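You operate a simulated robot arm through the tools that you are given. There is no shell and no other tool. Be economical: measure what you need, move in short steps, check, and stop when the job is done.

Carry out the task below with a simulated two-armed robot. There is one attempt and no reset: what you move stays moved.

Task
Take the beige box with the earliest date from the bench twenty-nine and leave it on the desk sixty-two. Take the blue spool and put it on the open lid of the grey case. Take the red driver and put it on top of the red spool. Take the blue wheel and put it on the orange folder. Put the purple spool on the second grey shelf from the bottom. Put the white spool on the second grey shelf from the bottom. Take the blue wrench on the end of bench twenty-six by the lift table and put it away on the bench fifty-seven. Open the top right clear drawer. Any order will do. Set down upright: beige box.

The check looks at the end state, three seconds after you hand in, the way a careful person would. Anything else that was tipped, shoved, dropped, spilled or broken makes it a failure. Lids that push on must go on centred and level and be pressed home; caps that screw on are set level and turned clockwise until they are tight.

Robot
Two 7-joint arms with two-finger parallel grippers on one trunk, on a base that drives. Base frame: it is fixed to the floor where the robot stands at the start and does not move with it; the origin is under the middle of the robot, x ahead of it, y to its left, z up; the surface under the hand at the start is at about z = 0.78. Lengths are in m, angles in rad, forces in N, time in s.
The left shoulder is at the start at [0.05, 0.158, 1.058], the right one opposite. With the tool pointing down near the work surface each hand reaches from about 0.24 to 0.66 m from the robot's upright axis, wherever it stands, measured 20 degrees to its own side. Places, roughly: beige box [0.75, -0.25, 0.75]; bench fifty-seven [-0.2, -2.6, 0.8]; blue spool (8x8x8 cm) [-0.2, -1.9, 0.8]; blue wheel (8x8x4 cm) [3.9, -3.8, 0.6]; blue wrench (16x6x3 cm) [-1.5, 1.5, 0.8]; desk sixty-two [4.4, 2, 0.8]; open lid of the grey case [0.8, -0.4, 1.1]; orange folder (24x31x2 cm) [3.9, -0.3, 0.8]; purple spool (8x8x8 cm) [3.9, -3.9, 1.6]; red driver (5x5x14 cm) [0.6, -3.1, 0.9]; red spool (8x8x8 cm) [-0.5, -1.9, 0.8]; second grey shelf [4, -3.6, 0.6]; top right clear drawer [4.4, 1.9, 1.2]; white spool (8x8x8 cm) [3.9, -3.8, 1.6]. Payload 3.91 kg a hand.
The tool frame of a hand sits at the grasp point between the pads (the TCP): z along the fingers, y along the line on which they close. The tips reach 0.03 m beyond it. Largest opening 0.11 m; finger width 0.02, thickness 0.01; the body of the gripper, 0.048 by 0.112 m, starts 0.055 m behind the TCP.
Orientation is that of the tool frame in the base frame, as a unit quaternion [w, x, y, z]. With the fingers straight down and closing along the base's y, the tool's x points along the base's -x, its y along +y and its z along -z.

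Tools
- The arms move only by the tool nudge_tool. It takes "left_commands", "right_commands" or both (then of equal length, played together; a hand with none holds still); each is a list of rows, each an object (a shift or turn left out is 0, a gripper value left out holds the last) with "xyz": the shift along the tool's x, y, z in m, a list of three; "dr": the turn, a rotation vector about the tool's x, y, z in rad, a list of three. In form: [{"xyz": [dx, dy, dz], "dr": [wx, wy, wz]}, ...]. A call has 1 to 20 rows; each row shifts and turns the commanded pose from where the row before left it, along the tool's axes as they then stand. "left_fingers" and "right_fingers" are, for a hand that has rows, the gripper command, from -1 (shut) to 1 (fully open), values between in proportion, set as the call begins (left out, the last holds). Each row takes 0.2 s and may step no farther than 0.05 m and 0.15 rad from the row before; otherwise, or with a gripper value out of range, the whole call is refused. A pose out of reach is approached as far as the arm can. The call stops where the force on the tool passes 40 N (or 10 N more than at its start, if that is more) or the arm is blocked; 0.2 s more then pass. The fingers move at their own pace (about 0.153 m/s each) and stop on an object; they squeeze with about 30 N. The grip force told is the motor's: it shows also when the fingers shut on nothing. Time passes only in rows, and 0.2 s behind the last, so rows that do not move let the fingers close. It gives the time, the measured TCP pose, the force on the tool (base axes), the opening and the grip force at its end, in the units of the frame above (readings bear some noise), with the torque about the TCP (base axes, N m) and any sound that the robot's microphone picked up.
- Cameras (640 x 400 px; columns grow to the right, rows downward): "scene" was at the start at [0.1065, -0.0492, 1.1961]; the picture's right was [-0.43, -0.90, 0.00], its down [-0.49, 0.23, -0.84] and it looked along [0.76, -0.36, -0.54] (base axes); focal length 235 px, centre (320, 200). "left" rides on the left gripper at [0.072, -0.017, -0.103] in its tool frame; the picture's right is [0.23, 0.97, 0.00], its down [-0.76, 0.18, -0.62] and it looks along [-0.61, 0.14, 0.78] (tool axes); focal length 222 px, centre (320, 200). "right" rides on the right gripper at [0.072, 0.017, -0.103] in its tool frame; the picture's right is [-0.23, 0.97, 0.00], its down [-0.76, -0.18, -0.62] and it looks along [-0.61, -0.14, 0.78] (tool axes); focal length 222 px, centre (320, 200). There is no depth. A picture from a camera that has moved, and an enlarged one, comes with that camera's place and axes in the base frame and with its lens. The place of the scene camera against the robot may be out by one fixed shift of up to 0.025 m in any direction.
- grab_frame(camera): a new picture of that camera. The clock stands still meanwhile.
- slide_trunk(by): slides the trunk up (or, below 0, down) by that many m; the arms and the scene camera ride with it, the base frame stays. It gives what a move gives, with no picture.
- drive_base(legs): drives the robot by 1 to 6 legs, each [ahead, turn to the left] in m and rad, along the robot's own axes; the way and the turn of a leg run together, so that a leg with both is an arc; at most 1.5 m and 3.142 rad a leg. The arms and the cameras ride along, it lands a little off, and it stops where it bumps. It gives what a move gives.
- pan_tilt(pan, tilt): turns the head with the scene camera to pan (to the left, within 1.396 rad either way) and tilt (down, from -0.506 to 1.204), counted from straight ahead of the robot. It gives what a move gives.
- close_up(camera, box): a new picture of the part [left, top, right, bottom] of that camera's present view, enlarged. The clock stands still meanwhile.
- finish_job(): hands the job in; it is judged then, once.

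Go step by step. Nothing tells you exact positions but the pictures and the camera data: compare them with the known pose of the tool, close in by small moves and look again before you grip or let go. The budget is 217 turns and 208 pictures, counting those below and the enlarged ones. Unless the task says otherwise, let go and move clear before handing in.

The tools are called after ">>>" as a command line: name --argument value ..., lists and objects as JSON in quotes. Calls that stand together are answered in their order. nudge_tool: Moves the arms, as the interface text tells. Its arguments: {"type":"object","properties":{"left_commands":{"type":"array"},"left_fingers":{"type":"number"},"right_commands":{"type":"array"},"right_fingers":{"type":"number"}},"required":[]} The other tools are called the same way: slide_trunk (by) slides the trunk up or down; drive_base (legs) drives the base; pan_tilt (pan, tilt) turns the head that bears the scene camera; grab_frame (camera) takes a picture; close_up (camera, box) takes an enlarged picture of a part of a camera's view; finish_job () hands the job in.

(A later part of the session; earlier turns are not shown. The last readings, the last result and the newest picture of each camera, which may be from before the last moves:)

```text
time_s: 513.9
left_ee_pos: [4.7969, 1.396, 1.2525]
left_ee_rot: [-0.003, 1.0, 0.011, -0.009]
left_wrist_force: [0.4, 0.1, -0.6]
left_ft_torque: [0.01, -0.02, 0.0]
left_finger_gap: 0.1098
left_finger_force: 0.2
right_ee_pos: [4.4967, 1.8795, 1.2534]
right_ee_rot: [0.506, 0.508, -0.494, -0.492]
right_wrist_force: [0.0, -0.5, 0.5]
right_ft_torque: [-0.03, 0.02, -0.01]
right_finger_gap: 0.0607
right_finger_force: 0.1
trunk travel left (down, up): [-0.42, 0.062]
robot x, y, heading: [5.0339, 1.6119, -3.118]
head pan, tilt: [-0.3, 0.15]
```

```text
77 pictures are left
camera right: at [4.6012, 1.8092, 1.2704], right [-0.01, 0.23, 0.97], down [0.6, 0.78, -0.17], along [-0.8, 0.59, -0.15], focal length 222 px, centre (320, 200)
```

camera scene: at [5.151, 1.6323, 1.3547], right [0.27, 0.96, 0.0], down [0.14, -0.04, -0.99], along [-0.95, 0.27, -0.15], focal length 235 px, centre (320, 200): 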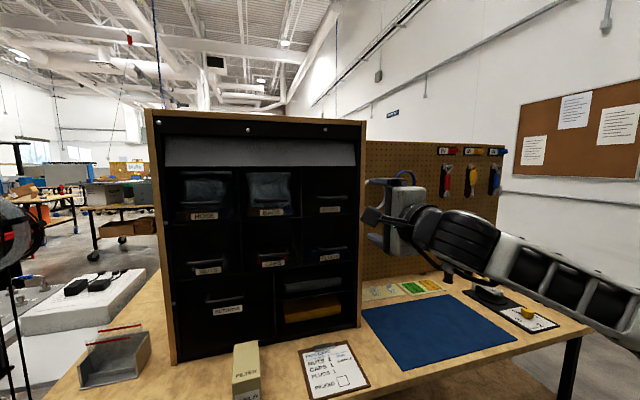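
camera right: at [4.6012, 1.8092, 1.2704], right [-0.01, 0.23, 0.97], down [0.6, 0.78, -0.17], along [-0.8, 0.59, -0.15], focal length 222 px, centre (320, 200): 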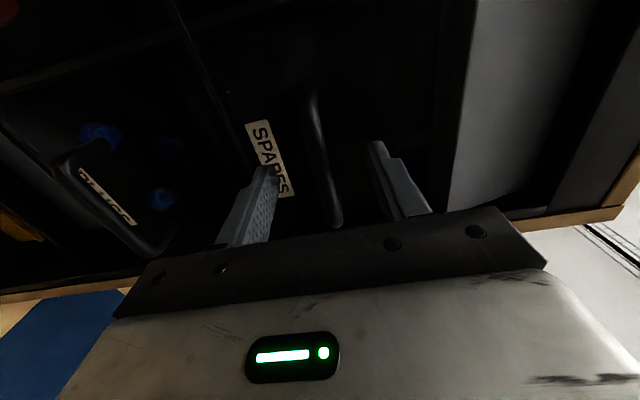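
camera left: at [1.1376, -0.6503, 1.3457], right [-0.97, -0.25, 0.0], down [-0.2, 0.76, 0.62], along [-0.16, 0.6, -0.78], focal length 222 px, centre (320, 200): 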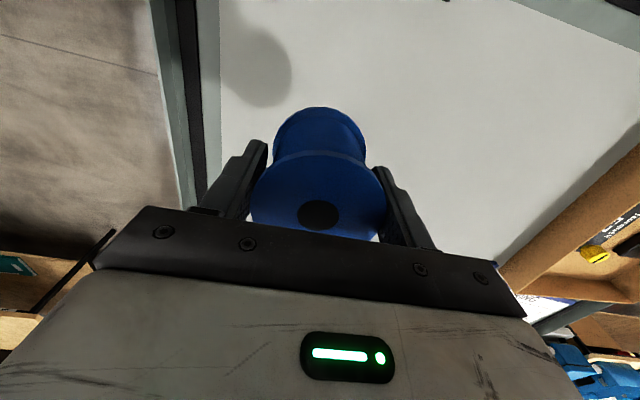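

Fingertips are just about at the bar. I advance 3 cm with the arm, watching the force.

>>> nudge_tool --right_commands '[{"xyz": [0, 0, 0.01]}, {"xyz": [0, 0, 0.01]}, {"xyz": [0, 0, 0.008]}, {}]'

>>> nudge_tool --right_commands '[{}, {}, {}]' --right_fingers -1

>>> grab_frame --camera "right"

```text
time_s: 514.9
left_ee_pos: [4.7981, 1.396, 1.251]
left_ee_rot: [-0.004, 1.0, 0.012, -0.009]
left_wrist_force: [-0.5, 0.5, -0.2]
left_ft_torque: [0.01, -0.02, -0.02]
left_finger_gap: 0.1099
left_finger_force: 0.1
right_ee_pos: [4.4698, 1.8777, 1.2531]
right_ee_rot: [0.505, 0.508, -0.495, -0.492]
right_wrist_force: [0.2, -0.5, -0.7]
right_ft_torque: [-0.02, 0.0, 0.0]
right_finger_gap: 0.0606
right_finger_force: 0.0
trunk travel left (down, up): [-0.42, 0.062]
robot x, y, heading: [5.0372, 1.6163, -3.12]
head pan, tilt: [-0.3, 0.15]
```

```text
time_s: 515.7
left_ee_pos: [4.7973, 1.3957, 1.2523]
left_ee_rot: [-0.004, 1.0, 0.012, -0.009]
left_wrist_force: [0.0, -1.1, 0.1]
left_ft_torque: [-0.03, 0.02, 0.0]
left_finger_gap: 0.1098
left_finger_force: 0.1
right_ee_pos: [4.4692, 1.877, 1.2539]
right_ee_rot: [0.505, 0.508, -0.494, -0.492]
right_wrist_force: [0.1, 0.4, 3.0]
right_ft_torque: [-0.02, 0.01, 0.18]
right_finger_gap: 0.0114
right_finger_force: 44.6
trunk travel left (down, up): [-0.42, 0.062]
robot x, y, heading: [5.0387, 1.6104, -3.118]
head pan, tilt: [-0.3, 0.15]
```

```text
76 pictures are left
camera right: at [4.5742, 1.8076, 1.2715], right [-0.01, 0.23, 0.97], down [0.6, 0.78, -0.18], along [-0.8, 0.59, -0.14], focal length 222 px, centre (320, 200)
```

right: 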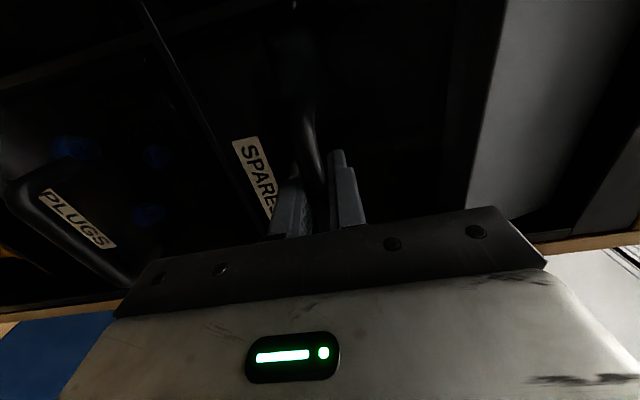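

Bar gripped (11 mm). I pull gently with the arm.

>>> nudge_tool --right_commands '[{"xyz": [0, 0, -0.015]}, {"xyz": [0, 0, -0.02]}, {"xyz": [0, 0, -0.02]}, {"xyz": [0, 0, -0.02]}, {"xyz": [0, 0, -0.02]}, {"xyz": [0, 0, -0.02]}, {}]'

>>> grab_frame --camera "scene"

```text
time_s: 517.3
left_ee_pos: [4.7984, 1.3925, 1.2524]
left_ee_rot: [-0.003, 1.0, 0.012, -0.009]
left_wrist_force: [0.8, 0.1, -0.8]
left_ft_torque: [0.01, -0.02, 0.0]
left_finger_gap: 0.11
left_finger_force: 0.0
right_ee_pos: [4.585, 1.8777, 1.2545]
right_ee_rot: [0.505, 0.509, -0.493, -0.492]
right_wrist_force: [0.7, -10.2, 2.2]
right_ft_torque: [-0.1, 0.01, -0.09]
right_finger_gap: 0.0114
right_finger_force: 44.6
trunk travel left (down, up): [-0.42, 0.062]
robot x, y, heading: [5.0361, 1.6125, -3.116]
head pan, tilt: [-0.3, 0.15]
```

```text
75 pictures are left
camera scene: at [4.8937, 1.6244, 1.3547], right [0.27, 0.96, 0.0], down [0.14, -0.04, -0.99], along [-0.95, 0.27, -0.15], focal length 235 px, centre (320, 200)
```

scene: 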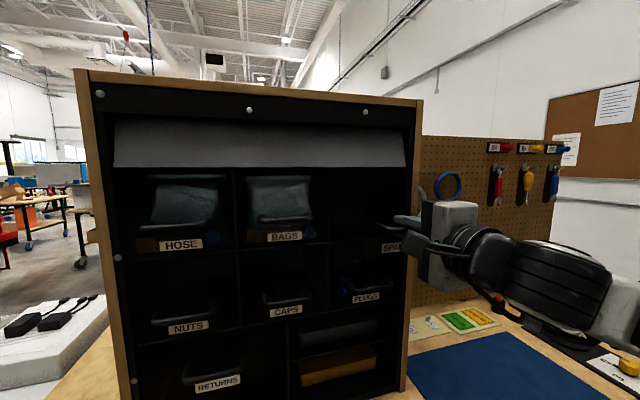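

Drawer is out 11 cm. I pull a little more, easing the side load.

>>> nudge_tool --right_commands '[{"xyz": [0.002, 0, -0.02]}, {"xyz": [0.001, 0, -0.02]}, {"xyz": [0, 0, -0.01]}, {}]'

```text
time_s: 517.9
left_ee_pos: [4.7974, 1.3944, 1.2529]
left_ee_rot: [-0.005, 1.0, 0.012, -0.009]
left_wrist_force: [-0.1, -0.6, 0.5]
left_ft_torque: [-0.01, 0.01, -0.06]
left_finger_gap: 0.11
left_finger_force: 0.2
right_ee_pos: [4.5976, 1.8779, 1.2541]
right_ee_rot: [0.503, 0.52, -0.496, -0.48]
right_wrist_force: [1.3, -8.2, -6.8]
right_ft_torque: [0.07, 0.43, -0.41]
right_finger_gap: 0.0117
right_finger_force: 46.0
right hand out of reach, approached as far as the arm can: row 1, 2
trunk travel left (down, up): [-0.42, 0.062]
robot x, y, heading: [5.0352, 1.6133, -3.12]
head pan, tilt: [-0.3, 0.15]
stopped in row 2 (right hand): the force on the tool passed its limit at 46 N (the readings are from after the stop); the commanded pose is now the measured one
```

The arm is at its folding limit; I pull the last bit with the base.

>>> drive_base --legs '[[-0.05, 0]]'

>>> grab_frame --camera "scene"

```text
time_s: 518.8
left_ee_pos: [4.8473, 1.3923, 1.2515]
left_ee_rot: [-0.004, 1.0, 0.013, -0.009]
left_wrist_force: [0.9, 0.7, -0.4]
left_ft_torque: [-0.02, 0.02, 0.0]
left_finger_gap: 0.11
left_finger_force: 0.0
right_ee_pos: [4.6471, 1.8776, 1.2539]
right_ee_rot: [0.503, 0.52, -0.496, -0.479]
right_wrist_force: [1.6, -18.3, -13.5]
right_ft_torque: [-0.03, 0.2, 0.34]
right_finger_gap: 0.0116
right_finger_force: 45.0
trunk travel left (down, up): [-0.42, 0.062]
robot x, y, heading: [5.0858, 1.616, -3.117]
head pan, tilt: [-0.3, 0.15]
```

```text
74 pictures are left
camera scene: at [4.943, 1.6246, 1.3545], right [0.27, 0.96, 0.0], down [0.14, -0.04, -0.99], along [-0.95, 0.27, -0.15], focal length 235 px, centre (320, 200)
```

scene: 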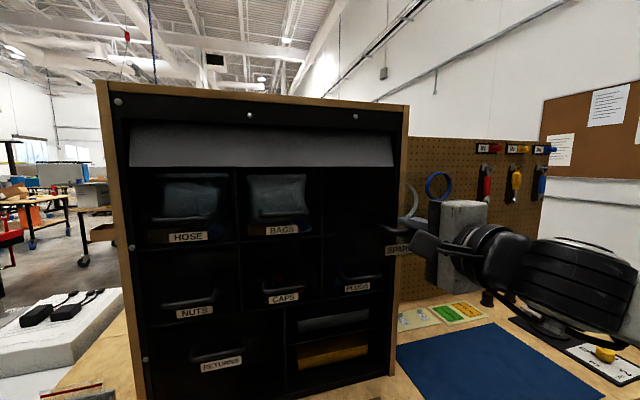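

Out 18 cm. One more small pull to be clearly open, then release.

>>> drive_base --legs '[[-0.03, 0]]'

>>> nudge_tool --right_commands '[{}, {}, {}]' --right_fingers 0.1

>>> grab_frame --camera "right"

```text
time_s: 519.6
left_ee_pos: [4.861, 1.395, 1.2518]
left_ee_rot: [-0.005, 1.0, 0.013, -0.009]
left_wrist_force: [0.2, 0.6, -0.3]
left_ft_torque: [0.01, 0.03, 0.0]
left_finger_gap: 0.1099
left_finger_force: 0.1
right_ee_pos: [4.6584, 1.8798, 1.2544]
right_ee_rot: [0.506, 0.52, -0.495, -0.478]
right_wrist_force: [-9.5, -4.4, 0.7]
right_ft_torque: [0.05, -0.03, -0.4]
right_finger_gap: 0.0111
right_finger_force: 44.9
trunk travel left (down, up): [-0.42, 0.062]
robot x, y, heading: [5.1004, 1.6133, -3.117]
head pan, tilt: [-0.3, 0.15]
stopped in leg 1: the force on the tool passed its limit at 56 N (the readings are from after the stop); the commanded pose is now the measured one
```

```text
time_s: 520.4
left_ee_pos: [4.8602, 1.3968, 1.2529]
left_ee_rot: [-0.004, 1.0, 0.013, -0.007]
left_wrist_force: [0.3, -0.7, 0.0]
left_ft_torque: [0.01, -0.01, 0.02]
left_finger_gap: 0.11
left_finger_force: 0.1
right_ee_pos: [4.6599, 1.8798, 1.2544]
right_ee_rot: [0.506, 0.52, -0.495, -0.478]
right_wrist_force: [-0.1, 0.1, -0.5]
right_ft_torque: [-0.02, 0.01, -0.03]
right_finger_gap: 0.0605
right_finger_force: 0.1
trunk travel left (down, up): [-0.42, 0.062]
robot x, y, heading: [5.1005, 1.613, -3.114]
head pan, tilt: [-0.3, 0.15]
```

```text
73 pictures are left
camera right: at [4.7651, 1.8124, 1.275], right [-0.04, 0.23, 0.97], down [0.59, 0.79, -0.16], along [-0.81, 0.57, -0.17], focal length 222 px, centre (320, 200)
```

right: 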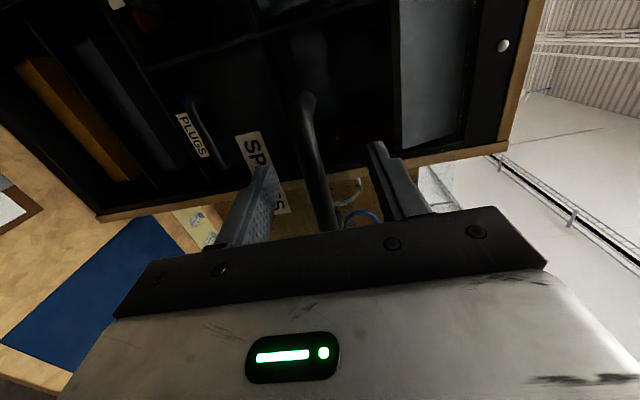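

Drawer fully open (hit its stop at 19 cm). I back straight off the handle, then unroll the hand.

>>> drive_base --legs '[[-0.3, 0]]'

>>> nudge_tool --right_commands '[{"dr": [0, 0, -0.15]}, {"dr": [0, 0, -0.15]}, {"dr": [0, 0, -0.15]}, {"dr": [0, 0, -0.15]}, {"dr": [0, 0, -0.15]}, {"dr": [0, 0, -0.15]}, {"dr": [0, 0, -0.15]}, {"dr": [0, 0, -0.15]}, {"dr": [0, 0, -0.15]}, {"dr": [0, 0, -0.15]}, {"dr": [0, 0, -0.07]}, {}]'

>>> grab_frame --camera "scene"

```text
time_s: 522.5
left_ee_pos: [5.1593, 1.4046, 1.2508]
left_ee_rot: [-0.003, 1.0, 0.01, -0.01]
left_wrist_force: [-0.4, 0.7, 0.4]
left_ft_torque: [0.04, 0.01, 0.02]
left_finger_gap: 0.1102
left_finger_force: 0.0
right_ee_pos: [4.96, 1.8886, 1.2545]
right_ee_rot: [0.505, 0.518, -0.496, -0.48]
right_wrist_force: [0.6, -0.1, 0.4]
right_ft_torque: [0.0, 0.01, -0.02]
right_finger_gap: 0.0604
right_finger_force: 0.0
trunk travel left (down, up): [-0.42, 0.062]
robot x, y, heading: [5.399, 1.6209, -3.121]
head pan, tilt: [-0.3, 0.15]
```

```text
time_s: 525.1
left_ee_pos: [5.1593, 1.4042, 1.2521]
left_ee_rot: [-0.003, 1.0, 0.01, -0.009]
left_wrist_force: [0.4, -0.3, 0.5]
left_ft_torque: [0.04, -0.01, 0.02]
left_finger_gap: 0.1101
left_finger_force: 0.1
right_ee_pos: [4.9587, 1.8883, 1.2546]
right_ee_rot: [0.018, 0.718, 0.016, -0.696]
right_wrist_force: [-0.4, 0.0, -0.6]
right_ft_torque: [0.03, -0.02, 0.04]
right_finger_gap: 0.0606
right_finger_force: 0.1
trunk travel left (down, up): [-0.42, 0.062]
robot x, y, heading: [5.4014, 1.6195, -3.119]
head pan, tilt: [-0.3, 0.15]
```

```text
72 pictures are left
camera scene: at [5.2558, 1.6346, 1.3547], right [0.28, 0.96, 0.0], down [0.14, -0.04, -0.99], along [-0.95, 0.27, -0.15], focal length 235 px, centre (320, 200)
```

scene: 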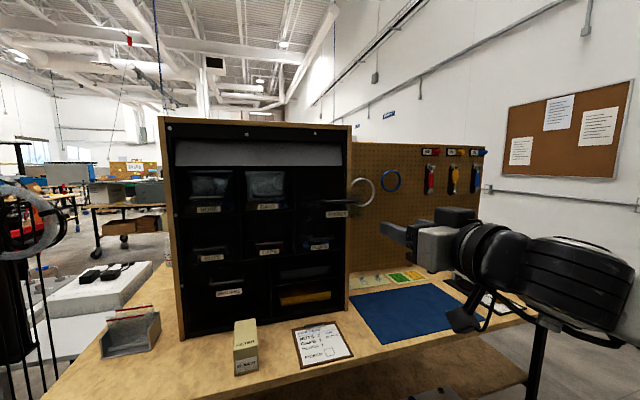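

Drawer is open and the box is in place. Now I travel back around to the grey shelf.

>>> drive_base --legs '[[0, -1.594], [1.4, 0], [0.65, 0], [0, 1.57], [1.45, 0]]'

```text
time_s: 549.9
left_ee_pos: [3.7101, 3.4383, 1.2521]
left_ee_rot: [-0.004, 1.0, 0.007, -0.008]
left_wrist_force: [-0.2, -0.9, 0.3]
left_ft_torque: [0.01, 0.0, 0.0]
left_finger_gap: 0.1101
left_finger_force: 0.1
right_ee_pos: [3.5142, 3.9252, 1.2557]
right_ee_rot: [0.015, 0.718, 0.012, -0.696]
right_wrist_force: [0.5, -0.7, 0.4]
right_ft_torque: [-0.01, 0.01, 0.0]
right_finger_gap: 0.0603
right_finger_force: 0.1
trunk travel left (down, up): [-0.42, 0.062]
robot x, y, heading: [3.9526, 3.6548, -3.127]
head pan, tilt: [-0.3, 0.15]
```

>>> drive_base --legs '[[0, 0.664], [0.964, 0], [0, -0.68], [1.5, 0], [0, 1.57]]'

>>> pan_tilt --pan 0.0 --tilt 0.4

>>> grab_frame --camera "scene"

```text
time_s: 569.4
left_ee_pos: [1.901, 2.8257, 1.2521]
left_ee_rot: [0.004, 0.718, 0.696, -0.008]
left_wrist_force: [-0.6, -0.3, -0.2]
left_ft_torque: [-0.03, -0.01, 0.02]
left_finger_gap: 0.1099
left_finger_force: 0.2
right_ee_pos: [1.4074, 2.6517, 1.2549]
right_ee_rot: [0.492, 0.51, 0.505, -0.493]
right_wrist_force: [0.4, -0.2, -0.7]
right_ft_torque: [0.01, 0.0, 0.02]
right_finger_gap: 0.0604
right_finger_force: 0.1
trunk travel left (down, up): [-0.42, 0.062]
robot x, y, heading: [1.6947, 3.0787, -1.602]
head pan, tilt: [-0.3, 0.15]
```

```text
time_s: 570.2
left_ee_pos: [1.9028, 2.8262, 1.2516]
left_ee_rot: [0.004, 0.718, 0.695, -0.008]
left_wrist_force: [0.4, 0.0, -0.1]
left_ft_torque: [0.01, 0.02, -0.01]
left_finger_gap: 0.1102
left_finger_force: 0.1
right_ee_pos: [1.4083, 2.6511, 1.255]
right_ee_rot: [0.492, 0.51, 0.506, -0.491]
right_wrist_force: [0.6, -1.3, -0.4]
right_ft_torque: [0.0, 0.01, -0.04]
right_finger_gap: 0.0607
right_finger_force: 0.1
trunk travel left (down, up): [-0.42, 0.062]
robot x, y, heading: [1.6968, 3.081, -1.605]
head pan, tilt: [0.0, 0.4]
```

```text
71 pictures are left
camera scene: at [1.6794, 2.9337, 1.3315], right [-1.0, 0.03, 0.0], down [0.01, 0.39, -0.92], along [-0.03, -0.92, -0.39], focal length 235 px, centre (320, 200)
```

scene: 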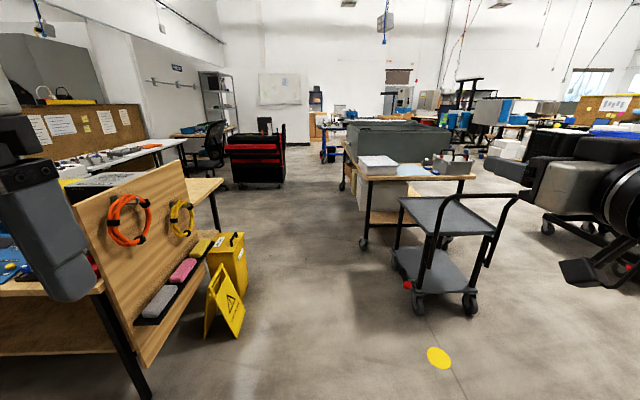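

Path south is clear. I drive down through the gap by the chest.

>>> drive_base --legs '[[0, 0.035], [1.5, 0], [1.5, 0], [0.68, 0]]'

```text
time_s: 588.4
left_ee_pos: [1.9149, -0.8501, 1.2527]
left_ee_rot: [0.004, 0.706, 0.709, -0.011]
left_wrist_force: [0.4, 0.1, -0.3]
left_ft_torque: [-0.01, -0.01, -0.01]
left_finger_gap: 0.1102
left_finger_force: 0.0
right_ee_pos: [1.4259, -1.0427, 1.2565]
right_ee_rot: [0.5, 0.501, 0.514, -0.484]
right_wrist_force: [-0.5, -0.2, 0.3]
right_ft_torque: [0.07, 0.03, 0.0]
right_finger_gap: 0.0606
right_finger_force: 0.0
trunk travel left (down, up): [-0.42, 0.062]
robot x, y, heading: [1.7028, -0.6092, -1.567]
head pan, tilt: [0.0, 0.4]
```

>>> drive_base --legs '[[0.8, 0], [0, 0.3], [1.3, 0], [0, 0.35], [1.3, 0], [0, 0.92]]'

>>> pan_tilt --pan 0.0 --tilt 0.1

>>> grab_frame --camera "scene"

```text
time_s: 609.4
left_ee_pos: [3.1382, -3.4653, 1.2516]
left_ee_rot: [0.009, -0.016, 1.0, -0.003]
left_wrist_force: [0.4, 0.6, 0.3]
left_ft_torque: [0.0, 0.01, 0.0]
left_finger_gap: 0.1099
left_finger_force: 0.1
right_ee_pos: [3.3437, -3.946, 1.2555]
right_ee_rot: [0.696, -0.019, 0.717, 0.021]
right_wrist_force: [0.5, 0.7, -0.1]
right_ft_torque: [0.0, 0.02, 0.02]
right_finger_gap: 0.0606
right_finger_force: 0.1
trunk travel left (down, up): [-0.42, 0.062]
robot x, y, heading: [2.8981, -3.6832, 0.036]
head pan, tilt: [0.0, 0.4]
```

```text
time_s: 610.2
left_ee_pos: [3.139, -3.4642, 1.2509]
left_ee_rot: [0.009, -0.017, 1.0, -0.003]
left_wrist_force: [-0.5, 0.5, -0.2]
left_ft_torque: [-0.01, 0.01, 0.05]
left_finger_gap: 0.11
left_finger_force: 0.2
right_ee_pos: [3.344, -3.9463, 1.2545]
right_ee_rot: [0.696, -0.019, 0.718, 0.022]
right_wrist_force: [0.3, 0.5, 0.2]
right_ft_torque: [0.01, -0.04, -0.01]
right_finger_gap: 0.0606
right_finger_force: 0.1
trunk travel left (down, up): [-0.42, 0.062]
robot x, y, heading: [2.8999, -3.6839, 0.032]
head pan, tilt: [0.0, 0.099]
```

```text
70 pictures are left
camera scene: at [3.0178, -3.6904, 1.3593], right [0.03, -1.0, 0.0], down [-0.1, 0.0, -0.99], along [0.99, 0.03, -0.1], focal length 235 px, centre (320, 200)
```

scene: 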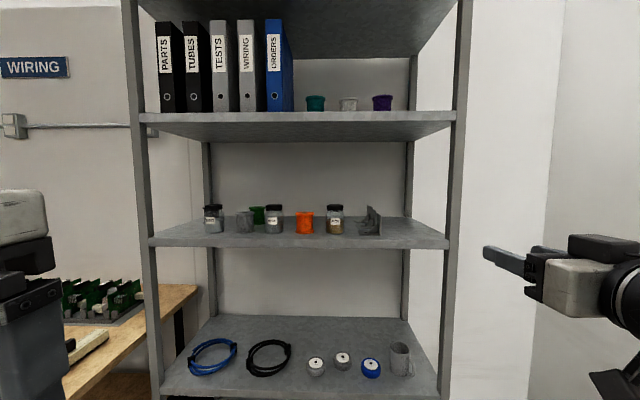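

I see the shelf: binders, teal, white and purple spools at z ≈ 1.6; blue wheel on the second shelf at z ≈ 0.6. I raise the right hand to spool height with a slight downward pitch.

>>> slide_trunk --by 0.06

>>> nudge_tool --right_commands '[{"xyz": [-0.05, 0, 0]}, {"xyz": [-0.05, 0, 0]}, {"xyz": [-0.05, 0, 0]}, {"xyz": [-0.05, 0, 0]}, {"xyz": [-0.05, 0, 0]}, {"xyz": [-0.04, 0, 0]}, {"xyz": [0, 0.03, 0]}, {"xyz": [0, 0.024, 0]}, {"dr": [0, 0.12, 0]}, {"dr": [0, 0.12, 0]}, {"dr": [0, 0.1, 0]}, {}]' --right_fingers 0.6

>>> grab_frame --camera "right"

```text
time_s: 611.2
left_ee_pos: [3.1382, -3.4626, 1.3119]
left_ee_rot: [0.008, -0.016, 1.0, -0.003]
left_wrist_force: [-0.7, -0.7, 0.0]
left_ft_torque: [0.0, -0.02, 0.0]
left_finger_gap: 0.1097
left_finger_force: 0.1
right_ee_pos: [3.3439, -3.9461, 1.3142]
right_ee_rot: [0.696, -0.019, 0.717, 0.022]
right_wrist_force: [-0.3, -1.2, 0.0]
right_ft_torque: [0.0, 0.0, -0.01]
right_finger_gap: 0.0605
right_finger_force: 0.1
trunk travel left (down, up): [-0.48, 0.002]
robot x, y, heading: [2.9021, -3.6857, 0.036]
head pan, tilt: [0.0, 0.099]
```

```text
time_s: 613.8
left_ee_pos: [3.1384, -3.4644, 1.3112]
left_ee_rot: [0.008, -0.016, 1.0, -0.005]
left_wrist_force: [0.6, 0.7, -1.1]
left_ft_torque: [0.01, 0.04, -0.03]
left_finger_gap: 0.1099
left_finger_force: 0.0
right_ee_pos: [3.3503, -3.8944, 1.604]
right_ee_rot: [0.564, -0.023, 0.825, 0.018]
right_wrist_force: [0.5, 0.0, 0.5]
right_ft_torque: [-0.02, -0.01, 0.0]
right_finger_gap: 0.0878
right_finger_force: 0.0
trunk travel left (down, up): [-0.48, 0.002]
robot x, y, heading: [2.9003, -3.6811, 0.034]
head pan, tilt: [0.0, 0.099]
```

```text
69 pictures are left
camera right: at [3.2251, -3.8832, 1.5751], right [0.03, 0.98, 0.22], down [-0.29, -0.2, 0.94], along [0.96, -0.09, 0.28], focal length 222 px, centre (320, 200)
```

right: 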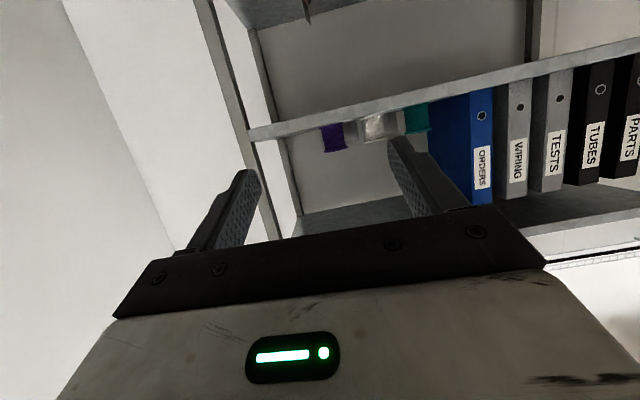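

Purple is at y ≈ -3.870, white at y ≈ -3.76. I drive 0.37 m closer and re-check.

>>> drive_base --legs '[[0.37, 0]]'

>>> nudge_tool --right_commands '[{"xyz": [0, 0.01, 0]}, {}]'

>>> grab_frame --camera "right"

>>> pan_tilt --pan -0.3 --tilt -0.3

>>> grab_frame --camera "scene"

```text
time_s: 616.2
left_ee_pos: [3.5035, -3.4487, 1.3124]
left_ee_rot: [0.007, -0.019, 1.0, -0.003]
left_wrist_force: [-0.7, -0.6, 0.4]
left_ft_torque: [-0.01, 0.0, -0.03]
left_finger_gap: 0.1099
left_finger_force: 0.1
right_ee_pos: [3.7183, -3.8755, 1.6053]
right_ee_rot: [0.564, -0.025, 0.825, 0.019]
right_wrist_force: [-0.1, 0.8, -1.1]
right_ft_torque: [-0.01, 0.02, 0.0]
right_finger_gap: 0.0881
right_finger_force: 0.0
trunk travel left (down, up): [-0.48, 0.002]
robot x, y, heading: [3.2646, -3.6698, 0.038]
head pan, tilt: [0.0, 0.099]
```

```text
time_s: 616.8
left_ee_pos: [3.5043, -3.4489, 1.3114]
left_ee_rot: [0.008, -0.02, 1.0, -0.003]
left_wrist_force: [-0.1, -0.1, 0.7]
left_ft_torque: [0.0, 0.01, -0.01]
left_finger_gap: 0.11
left_finger_force: 0.0
right_ee_pos: [3.7179, -3.8669, 1.6035]
right_ee_rot: [0.565, -0.026, 0.824, 0.02]
right_wrist_force: [-0.3, -0.1, -1.1]
right_ft_torque: [-0.02, 0.01, -0.01]
right_finger_gap: 0.0881
right_finger_force: 0.1
trunk travel left (down, up): [-0.48, 0.002]
robot x, y, heading: [3.2689, -3.6729, 0.041]
head pan, tilt: [0.0, 0.099]
```

```text
68 pictures are left
camera right: at [3.5931, -3.8573, 1.5748], right [0.02, 0.98, 0.22], down [-0.29, -0.2, 0.93], along [0.96, -0.08, 0.28], focal length 222 px, centre (320, 200)
```

right: 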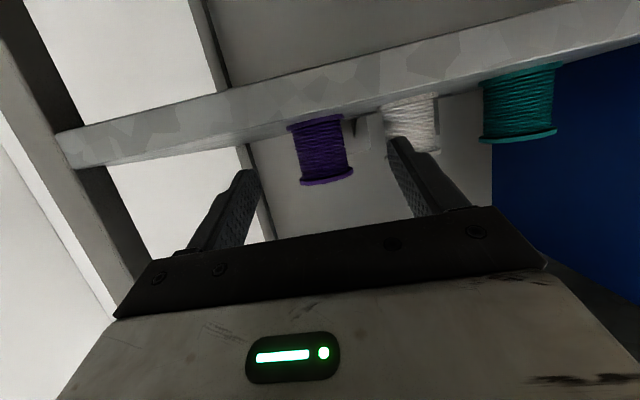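

```text
time_s: 617.6
left_ee_pos: [3.5041, -3.4481, 1.3125]
left_ee_rot: [0.009, -0.02, 1.0, -0.003]
left_wrist_force: [-0.4, -0.3, -0.1]
left_ft_torque: [-0.02, 0.01, 0.01]
left_finger_gap: 0.1098
left_finger_force: 0.1
right_ee_pos: [3.7181, -3.8677, 1.6048]
right_ee_rot: [0.565, -0.025, 0.824, 0.02]
right_wrist_force: [-0.7, -0.2, -0.9]
right_ft_torque: [-0.01, 0.0, -0.03]
right_finger_gap: 0.0881
right_finger_force: 0.0
trunk travel left (down, up): [-0.48, 0.002]
robot x, y, heading: [3.2661, -3.6714, 0.041]
head pan, tilt: [-0.3, -0.3]
```

```text
67 pictures are left
camera scene: at [3.3688, -3.7, 1.4538], right [-0.26, -0.97, 0.0], down [0.29, -0.08, -0.96], along [0.92, -0.25, 0.29], focal length 235 px, centre (320, 200)
```

scene: 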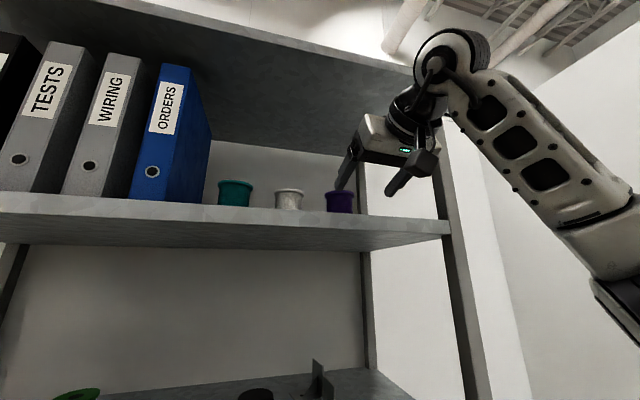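

Aligned on purple with clearance from white. I drive the last 15 cm.

>>> drive_base --legs '[[0.145, -0.005]]'

>>> grab_frame --camera "right"

```text
time_s: 619.0
left_ee_pos: [3.6473, -3.443, 1.3127]
left_ee_rot: [0.009, -0.018, 1.0, -0.003]
left_wrist_force: [-0.4, 0.3, -0.4]
left_ft_torque: [0.03, 0.01, 0.03]
left_finger_gap: 0.1098
left_finger_force: 0.1
right_ee_pos: [3.8594, -3.8621, 1.6059]
right_ee_rot: [0.565, -0.024, 0.825, 0.018]
right_wrist_force: [-0.4, 0.2, 0.1]
right_ft_torque: [0.0, -0.03, -0.02]
right_finger_gap: 0.0878
right_finger_force: 0.1
trunk travel left (down, up): [-0.48, 0.002]
robot x, y, heading: [3.4067, -3.6644, 0.035]
head pan, tilt: [-0.3, -0.3]
```

```text
66 pictures are left
camera right: at [3.7361, -3.8525, 1.5746], right [0.02, 0.98, 0.22], down [-0.29, -0.2, 0.93], along [0.96, -0.08, 0.28], focal length 222 px, centre (320, 200)
```

right: 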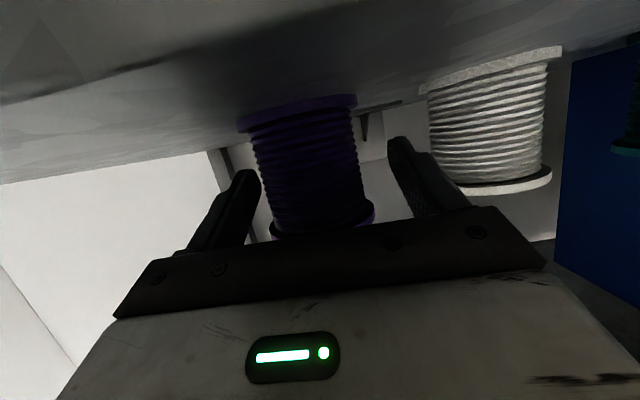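

>>> nudge_tool --right_commands '[{"xyz": [0, -0.005, 0.005]}, {}]'

>>> nudge_tool --right_commands '[{}, {}, {}]' --right_fingers -1

>>> nudge_tool --right_commands '[{"xyz": [-0.0188, 0, -0.0068]}, {"xyz": [-0.0188, 0, -0.0068]}, {}]'

>>> grab_frame --camera "right"

```text
time_s: 619.6
left_ee_pos: [3.6451, -3.4444, 1.3123]
left_ee_rot: [0.009, -0.019, 1.0, -0.003]
left_wrist_force: [-0.3, 0.0, 0.2]
left_ft_torque: [-0.01, -0.02, 0.0]
left_finger_gap: 0.11
left_finger_force: 0.0
right_ee_pos: [3.8643, -3.8666, 1.6028]
right_ee_rot: [0.564, -0.025, 0.825, 0.019]
right_wrist_force: [0.4, 0.5, 0.6]
right_ft_torque: [0.02, -0.01, -0.01]
right_finger_gap: 0.0879
right_finger_force: 0.0
trunk travel left (down, up): [-0.48, 0.002]
robot x, y, heading: [3.4043, -3.6647, 0.037]
head pan, tilt: [-0.3, -0.3]
```

```text
time_s: 620.4
left_ee_pos: [3.6451, -3.4449, 1.3117]
left_ee_rot: [0.009, -0.018, 1.0, -0.003]
left_wrist_force: [-0.2, -0.1, 0.7]
left_ft_torque: [-0.02, -0.02, -0.02]
left_finger_gap: 0.1101
left_finger_force: 0.1
right_ee_pos: [3.8653, -3.8659, 1.6034]
right_ee_rot: [0.565, -0.025, 0.825, 0.019]
right_wrist_force: [-0.6, -0.5, -1.0]
right_ft_torque: [-0.14, 0.01, -0.03]
right_finger_gap: 0.0601
right_finger_force: 30.1
trunk travel left (down, up): [-0.48, 0.002]
robot x, y, heading: [3.4126, -3.6657, 0.04]
head pan, tilt: [-0.3, -0.3]
```

```text
time_s: 621.2
left_ee_pos: [3.6479, -3.4444, 1.3121]
left_ee_rot: [0.009, -0.018, 1.0, -0.003]
left_wrist_force: [0.1, 0.2, -0.1]
left_ft_torque: [-0.03, 0.0, 0.02]
left_finger_gap: 0.1102
left_finger_force: 0.0
right_ee_pos: [3.866, -3.8686, 1.6431]
right_ee_rot: [0.566, -0.025, 0.824, 0.02]
right_wrist_force: [-0.1, 0.3, -3.6]
right_ft_torque: [0.02, 0.04, 0.01]
right_finger_gap: 0.0603
right_finger_force: 29.7
trunk travel left (down, up): [-0.48, 0.002]
robot x, y, heading: [3.4127, -3.6654, 0.037]
head pan, tilt: [-0.3, -0.3]
```

```text
65 pictures are left
camera right: at [3.7421, -3.8584, 1.6128], right [0.02, 0.98, 0.22], down [-0.29, -0.2, 0.93], along [0.96, -0.08, 0.28], focal length 222 px, centre (320, 200)
```

right: 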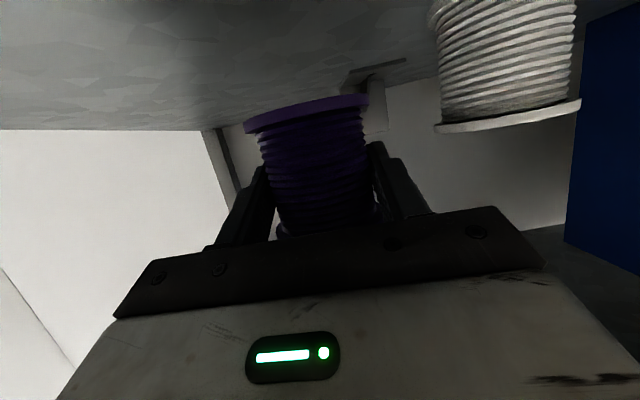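

Purple is lifted. To reach the free back row of the lower shelf over the items in front, a steeper grip is better, so I set purple back, re-pitch to 45° around it, and regrip.

>>> nudge_tool --right_commands '[{"xyz": [0.0188, 0, 0.0068]}, {"xyz": [0.0179, 0, 0.0065]}, {}]'

>>> nudge_tool --right_commands '[{}, {}, {"dr": [0, 0.11, 0]}, {"dr": [0, 0.11, 0]}, {"dr": [0, 0.11, 0]}, {"dr": [0, 0.11, 0]}, {}]' --right_fingers 0.6

>>> nudge_tool --right_commands '[{}, {}, {}]' --right_fingers -1

>>> grab_frame --camera "right"

```text
time_s: 622.0
left_ee_pos: [3.6467, -3.4446, 1.3122]
left_ee_rot: [0.008, -0.018, 1.0, -0.004]
left_wrist_force: [0.8, -0.3, 0.9]
left_ft_torque: [0.04, 0.02, -0.03]
left_finger_gap: 0.11
left_finger_force: 0.0
right_ee_pos: [3.8639, -3.8674, 1.6048]
right_ee_rot: [0.564, -0.025, 0.825, 0.02]
right_wrist_force: [0.7, 0.5, -3.0]
right_ft_torque: [-0.01, 0.04, 0.01]
right_finger_gap: 0.0602
right_finger_force: 29.5
trunk travel left (down, up): [-0.48, 0.002]
robot x, y, heading: [3.4098, -3.6649, 0.036]
head pan, tilt: [-0.3, -0.3]
```

```text
time_s: 623.6
left_ee_pos: [3.6467, -3.4443, 1.3119]
left_ee_rot: [0.009, -0.018, 1.0, -0.003]
left_wrist_force: [0.1, 0.1, 0.0]
left_ft_torque: [0.03, -0.01, 0.03]
left_finger_gap: 0.11
left_finger_force: 0.0
right_ee_pos: [3.8643, -3.8669, 1.6037]
right_ee_rot: [0.371, -0.028, 0.928, 0.013]
right_wrist_force: [0.0, -1.1, -0.7]
right_ft_torque: [0.05, 0.04, -0.02]
right_finger_gap: 0.088
right_finger_force: 0.0
trunk travel left (down, up): [-0.48, 0.002]
robot x, y, heading: [3.409, -3.6659, 0.034]
head pan, tilt: [-0.3, -0.3]
```

```text
time_s: 624.4
left_ee_pos: [3.6473, -3.4435, 1.3114]
left_ee_rot: [0.01, -0.018, 1.0, -0.004]
left_wrist_force: [0.4, -0.1, 0.1]
left_ft_torque: [0.0, 0.01, 0.0]
left_finger_gap: 0.1101
left_finger_force: 0.0
right_ee_pos: [3.8644, -3.867, 1.6035]
right_ee_rot: [0.371, -0.028, 0.928, 0.013]
right_wrist_force: [-1.0, 1.1, -0.6]
right_ft_torque: [-0.07, -0.02, 0.01]
right_finger_gap: 0.0604
right_finger_force: 29.8
trunk travel left (down, up): [-0.48, 0.002]
robot x, y, heading: [3.4084, -3.6653, 0.036]
head pan, tilt: [-0.3, -0.3]
```

```text
64 pictures are left
camera right: at [3.7391, -3.8577, 1.6293], right [0.1, 0.98, 0.16], down [0.13, -0.17, 0.98], along [0.99, -0.08, -0.15], focal length 222 px, centre (320, 200)
```

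right: 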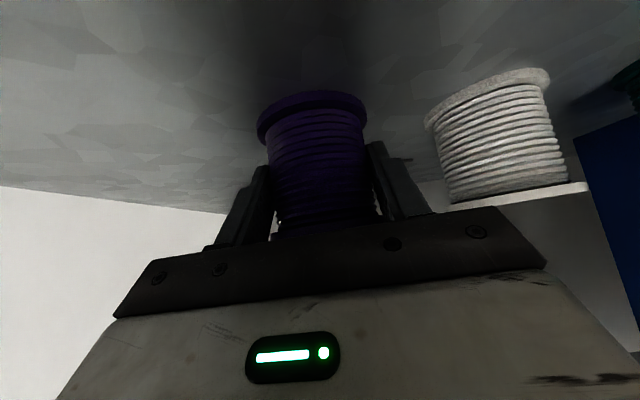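

Regripped at 45°. I lift, back out, and lower the trunk fully to face the lower shelf.

>>> nudge_tool --right_commands '[{"xyz": [-0.0172, 0, -0.0181]}, {"xyz": [-0.0172, 0, -0.0181]}, {}]'

>>> drive_base --legs '[[-0.42, 0]]'

>>> slide_trunk --by -0.4

>>> nudge_tool --right_commands '[{"xyz": [0.03, 0, 0.032]}, {"xyz": [0.03, 0, 0.032]}, {"xyz": [0.03, 0, 0.032]}, {"xyz": [0.03, 0, 0.032]}, {"xyz": [0.03, 0, 0.032]}, {"xyz": [0.03, 0, 0.032]}, {"xyz": [0.03, 0, 0.032]}, {}]'

>>> slide_trunk --by -0.08

>>> pan_tilt --pan -0.15 --tilt 0.35

>>> grab_frame --camera "scene"

```text
time_s: 625.2
left_ee_pos: [3.6475, -3.4423, 1.3107]
left_ee_rot: [0.009, -0.019, 1.0, -0.004]
left_wrist_force: [0.6, 0.0, -0.3]
left_ft_torque: [0.03, 0.03, 0.0]
left_finger_gap: 0.1101
left_finger_force: 0.2
right_ee_pos: [3.8648, -3.8672, 1.6213]
right_ee_rot: [0.371, -0.029, 0.928, 0.013]
right_wrist_force: [1.1, 0.0, -2.4]
right_ft_torque: [0.0, 0.08, 0.0]
right_finger_gap: 0.0603
right_finger_force: 29.6
right hand out of reach, approached as far as the arm can: row 1, 2
trunk travel left (down, up): [-0.48, 0.002]
robot x, y, heading: [3.4117, -3.6609, 0.038]
head pan, tilt: [-0.3, -0.3]
```

```text
time_s: 627.8
left_ee_pos: [3.2313, -3.459, 1.3117]
left_ee_rot: [0.01, -0.021, 1.0, -0.004]
left_wrist_force: [-0.2, 0.1, 0.2]
left_ft_torque: [0.02, -0.01, 0.0]
left_finger_gap: 0.1099
left_finger_force: 0.0
right_ee_pos: [3.4502, -3.8815, 1.6213]
right_ee_rot: [0.371, -0.031, 0.928, 0.015]
right_wrist_force: [-0.5, -1.3, -3.4]
right_ft_torque: [0.0, 0.03, -0.02]
right_finger_gap: 0.0605
right_finger_force: 29.8
trunk travel left (down, up): [-0.48, 0.002]
robot x, y, heading: [2.9953, -3.6842, 0.043]
head pan, tilt: [-0.3, -0.3]
```

```text
time_s: 631.6
left_ee_pos: [3.2302, -3.4597, 0.9115]
left_ee_rot: [0.009, -0.02, 1.0, -0.003]
left_wrist_force: [0.5, -0.2, 0.2]
left_ft_torque: [0.03, -0.01, 0.0]
left_finger_gap: 0.11
left_finger_force: 0.1
right_ee_pos: [3.4502, -3.8804, 1.2214]
right_ee_rot: [0.371, -0.03, 0.928, 0.014]
right_wrist_force: [-0.4, -0.1, -3.7]
right_ft_torque: [0.01, 0.07, 0.02]
right_finger_gap: 0.0602
right_finger_force: 30.1
trunk travel left (down, up): [-0.08, 0.402]
robot x, y, heading: [2.9902, -3.6804, 0.044]
head pan, tilt: [-0.3, -0.3]
```

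```text
time_s: 633.4
left_ee_pos: [3.2307, -3.4582, 0.9119]
left_ee_rot: [0.009, -0.021, 1.0, -0.004]
left_wrist_force: [0.0, -0.4, 0.2]
left_ft_torque: [0.01, -0.03, 0.0]
left_finger_gap: 0.1101
left_finger_force: 0.0
right_ee_pos: [3.452, -3.8803, 0.914]
right_ee_rot: [0.372, -0.03, 0.928, 0.015]
right_wrist_force: [0.3, -1.1, -3.9]
right_ft_torque: [0.01, 0.01, -0.04]
right_finger_gap: 0.0605
right_finger_force: 29.5
trunk travel left (down, up): [-0.08, 0.402]
robot x, y, heading: [2.9928, -3.6843, 0.045]
head pan, tilt: [-0.3, -0.3]
```

```text
time_s: 634.5
left_ee_pos: [3.2312, -3.4597, 0.8318]
left_ee_rot: [0.009, -0.021, 1.0, -0.003]
left_wrist_force: [-0.4, -0.5, 0.2]
left_ft_torque: [0.01, -0.02, 0.02]
left_finger_gap: 0.1097
left_finger_force: 0.0
right_ee_pos: [3.4525, -3.8783, 0.8356]
right_ee_rot: [0.37, -0.03, 0.928, 0.015]
right_wrist_force: [0.0, -0.5, -3.1]
right_ft_torque: [0.03, -0.01, -0.03]
right_finger_gap: 0.0603
right_finger_force: 30.0
trunk travel left (down, up): [0.0, 0.482]
robot x, y, heading: [2.9962, -3.6831, 0.045]
head pan, tilt: [-0.3, -0.3]
```

```text
time_s: 635.6
left_ee_pos: [3.2305, -3.4587, 0.8318]
left_ee_rot: [0.008, -0.021, 1.0, -0.003]
left_wrist_force: [0.1, -0.8, 0.8]
left_ft_torque: [0.03, 0.01, 0.06]
left_finger_gap: 0.1098
left_finger_force: 0.1
right_ee_pos: [3.4529, -3.8787, 0.834]
right_ee_rot: [0.371, -0.03, 0.928, 0.013]
right_wrist_force: [0.8, 0.7, -3.0]
right_ft_torque: [0.0, 0.07, -0.02]
right_finger_gap: 0.0605
right_finger_force: 29.9
trunk travel left (down, up): [0.0, 0.482]
robot x, y, heading: [2.9957, -3.6826, 0.044]
head pan, tilt: [-0.15, 0.351]
```

```text
63 pictures are left
camera scene: at [3.1131, -3.7007, 0.916], right [-0.11, -0.99, 0.0], down [-0.34, 0.04, -0.94], along [0.93, -0.1, -0.34], focal length 235 px, centre (320, 200)
```

scene: 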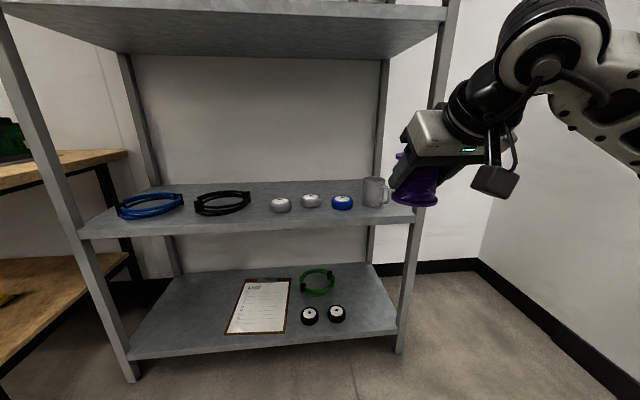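

>>> close_up --camera "scene" --box '[180, 120, 460, 260]'

```text
2.29 times, centred on (320, 190) of scene
camera zoom: at [3.1131, -3.7007, 0.916], right [-0.11, -0.99, 0.0], down [-0.34, 0.04, -0.94], along [0.93, -0.1, -0.34], focal length 536 px, centre (320, 223)
```

zoom: 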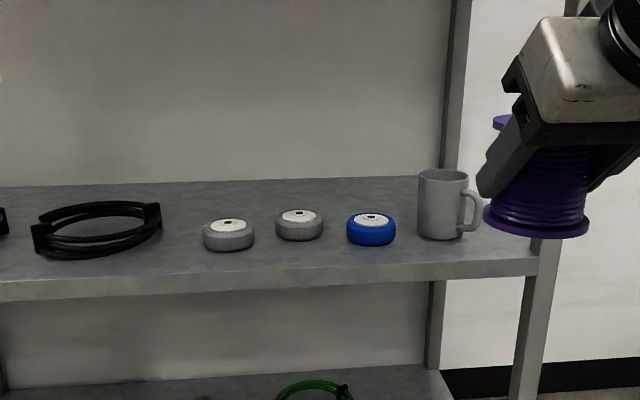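

Spool is upright in the hand; the shelf's back row is free. I test the arm's forward extension here in free space.

>>> nudge_tool --right_commands '[{"xyz": [-0.0326, 0, 0.031]}, {"xyz": [-0.0326, 0, 0.031]}, {"xyz": [-0.0326, 0, 0.031]}, {"xyz": [-0.0326, 0, 0.031]}, {"xyz": [-0.029, 0, 0.0276]}, {}]'

```text
time_s: 637.0
left_ee_pos: [3.2313, -3.4597, 0.8308]
left_ee_rot: [0.009, -0.02, 1.0, -0.003]
left_wrist_force: [0.2, -0.4, -0.5]
left_ft_torque: [-0.01, 0.02, 0.01]
left_finger_gap: 0.1099
left_finger_force: 0.0
right_ee_pos: [3.676, -3.8659, 0.8362]
right_ee_rot: [0.371, -0.031, 0.928, 0.014]
right_wrist_force: [0.4, -1.1, -3.2]
right_ft_torque: [-0.01, 0.03, 0.03]
right_finger_gap: 0.0601
right_finger_force: 29.7
trunk travel left (down, up): [0.0, 0.482]
robot x, y, heading: [2.9943, -3.6809, 0.044]
head pan, tilt: [-0.15, 0.351]
```

Full extension works. I lower to a safe travelling height between the shelves and drive in.

>>> nudge_tool --right_commands '[{"xyz": [0.029, 0, 0.0305]}, {"xyz": [0.029, 0, 0.0305]}, {}]'

>>> drive_base --legs '[[0.3, 0]]'

>>> grab_frame --camera "scene"

```text
time_s: 637.8
left_ee_pos: [3.2304, -3.4587, 0.8321]
left_ee_rot: [0.008, -0.021, 1.0, -0.003]
left_wrist_force: [0.9, 0.0, 0.0]
left_ft_torque: [0.01, 0.0, 0.01]
left_finger_gap: 0.1103
left_finger_force: 0.1
right_ee_pos: [3.6747, -3.8636, 0.7513]
right_ee_rot: [0.371, -0.031, 0.928, 0.016]
right_wrist_force: [-0.1, 0.5, -3.1]
right_ft_torque: [0.0, 0.06, 0.0]
right_finger_gap: 0.0605
right_finger_force: 30.0
trunk travel left (down, up): [0.0, 0.482]
robot x, y, heading: [2.9937, -3.6839, 0.047]
head pan, tilt: [-0.15, 0.351]
```

```text
time_s: 639.8
left_ee_pos: [3.5317, -3.4469, 0.8312]
left_ee_rot: [0.008, -0.021, 1.0, -0.003]
left_wrist_force: [-0.3, -0.5, 0.2]
left_ft_torque: [0.01, 0.02, -0.02]
left_finger_gap: 0.1101
left_finger_force: 0.1
right_ee_pos: [3.9744, -3.8501, 0.753]
right_ee_rot: [0.371, -0.031, 0.928, 0.015]
right_wrist_force: [0.1, -0.7, -2.9]
right_ft_torque: [-0.01, 0.04, -0.01]
right_finger_gap: 0.0602
right_finger_force: 29.6
trunk travel left (down, up): [0.0, 0.482]
robot x, y, heading: [3.2942, -3.6681, 0.037]
head pan, tilt: [-0.15, 0.351]
```

```text
61 pictures are left
camera scene: at [3.4134, -3.6884, 0.9159], right [-0.11, -0.99, 0.0], down [-0.34, 0.04, -0.94], along [0.93, -0.1, -0.34], focal length 235 px, centre (320, 200)
```

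scene: 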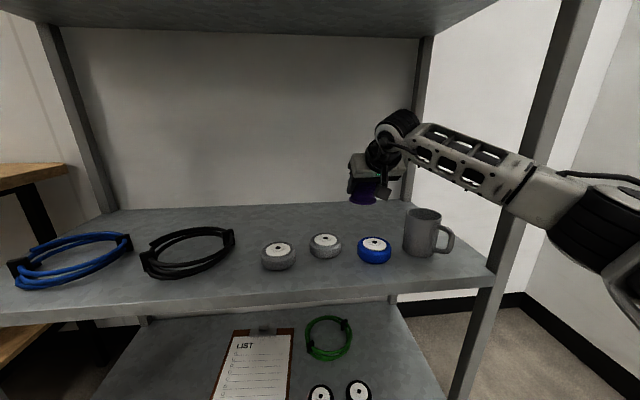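

The right elbow could meet the shelf post if the base goes further, so I extend with the arm instead.

>>> nudge_tool --right_commands '[{"xyz": [-0.029, 0, 0.0276]}, {"xyz": [-0.029, 0, 0.0276]}, {"xyz": [-0.029, 0, 0.0276]}, {}]'

>>> grab_frame --camera "scene"

```text
time_s: 640.8
left_ee_pos: [3.5314, -3.4464, 0.8322]
left_ee_rot: [0.009, -0.02, 1.0, -0.002]
left_wrist_force: [0.3, -0.1, 1.1]
left_ft_torque: [0.01, 0.01, 0.02]
left_finger_gap: 0.1099
left_finger_force: 0.1
right_ee_pos: [4.0537, -3.8465, 0.7511]
right_ee_rot: [0.371, -0.03, 0.928, 0.014]
right_wrist_force: [0.1, -0.1, -2.4]
right_ft_torque: [0.0, 0.04, -0.01]
right_finger_gap: 0.0602
right_finger_force: 30.0
right hand out of reach, approached as far as the arm can: row 3
trunk travel left (down, up): [0.0, 0.482]
robot x, y, heading: [3.2915, -3.6689, 0.039]
head pan, tilt: [-0.15, 0.351]
```

```text
60 pictures are left
camera scene: at [3.4134, -3.6884, 0.9159], right [-0.11, -0.99, 0.0], down [-0.34, 0.04, -0.94], along [0.93, -0.1, -0.34], focal length 235 px, centre (320, 200)
```

scene: 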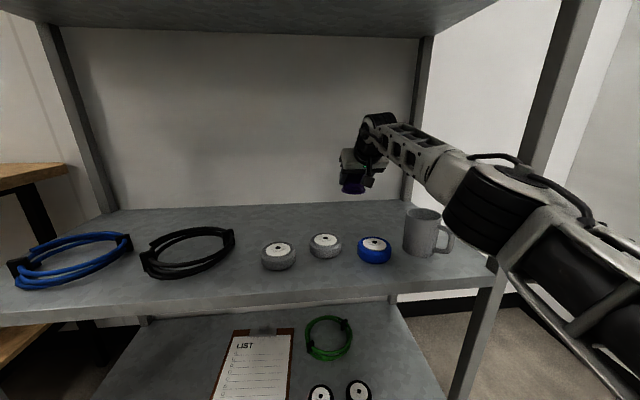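

Elbow is now inboard of the post. I nudge the base 5 cm in with a slight left turn, then lower and check.

>>> drive_base --legs '[[0.05, 0.04]]'

>>> nudge_tool --right_commands '[{"xyz": [0.0207, 0, 0.0217]}, {"xyz": [0.0207, 0, 0.0217]}, {"xyz": [0.0207, 0, 0.0217]}, {}]'

>>> grab_frame --camera "scene"

```text
time_s: 641.8
left_ee_pos: [3.5714, -3.4348, 0.8308]
left_ee_rot: [0.009, -0.04, 0.999, -0.003]
left_wrist_force: [-0.3, 0.5, -0.1]
left_ft_torque: [0.0, 0.0, 0.03]
left_finger_gap: 0.1098
left_finger_force: 0.0
right_ee_pos: [4.1098, -3.8125, 0.752]
right_ee_rot: [0.37, -0.049, 0.927, 0.022]
right_wrist_force: [0.4, 0.1, -2.2]
right_ft_torque: [-0.02, 0.05, -0.01]
right_finger_gap: 0.0603
right_finger_force: 30.1
trunk travel left (down, up): [0.0, 0.482]
robot x, y, heading: [3.3457, -3.6655, 0.084]
head pan, tilt: [-0.15, 0.351]
```

```text
time_s: 642.8
left_ee_pos: [3.5718, -3.4341, 0.832]
left_ee_rot: [0.01, -0.042, 0.999, -0.003]
left_wrist_force: [-0.3, 0.4, 0.0]
left_ft_torque: [0.02, -0.01, -0.02]
left_finger_gap: 0.1099
left_finger_force: 0.1
right_ee_pos: [4.1097, -3.8086, 0.6629]
right_ee_rot: [0.372, -0.05, 0.926, 0.023]
right_wrist_force: [0.8, 1.4, 2.1]
right_ft_torque: [0.04, -0.23, 0.02]
right_finger_gap: 0.0603
right_finger_force: 30.3
trunk travel left (down, up): [0.0, 0.482]
robot x, y, heading: [3.3453, -3.6686, 0.083]
head pan, tilt: [-0.15, 0.351]
```

```text
59 pictures are left
camera scene: at [3.4634, -3.6798, 0.9161], right [-0.07, -1.0, 0.0], down [-0.34, 0.02, -0.94], along [0.94, -0.06, -0.34], focal length 235 px, centre (320, 200)
```

scene: 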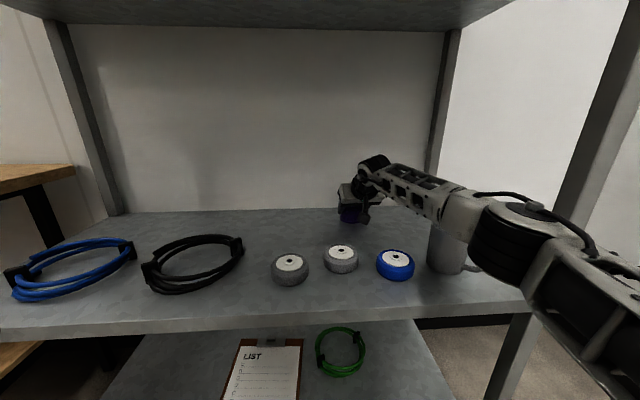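

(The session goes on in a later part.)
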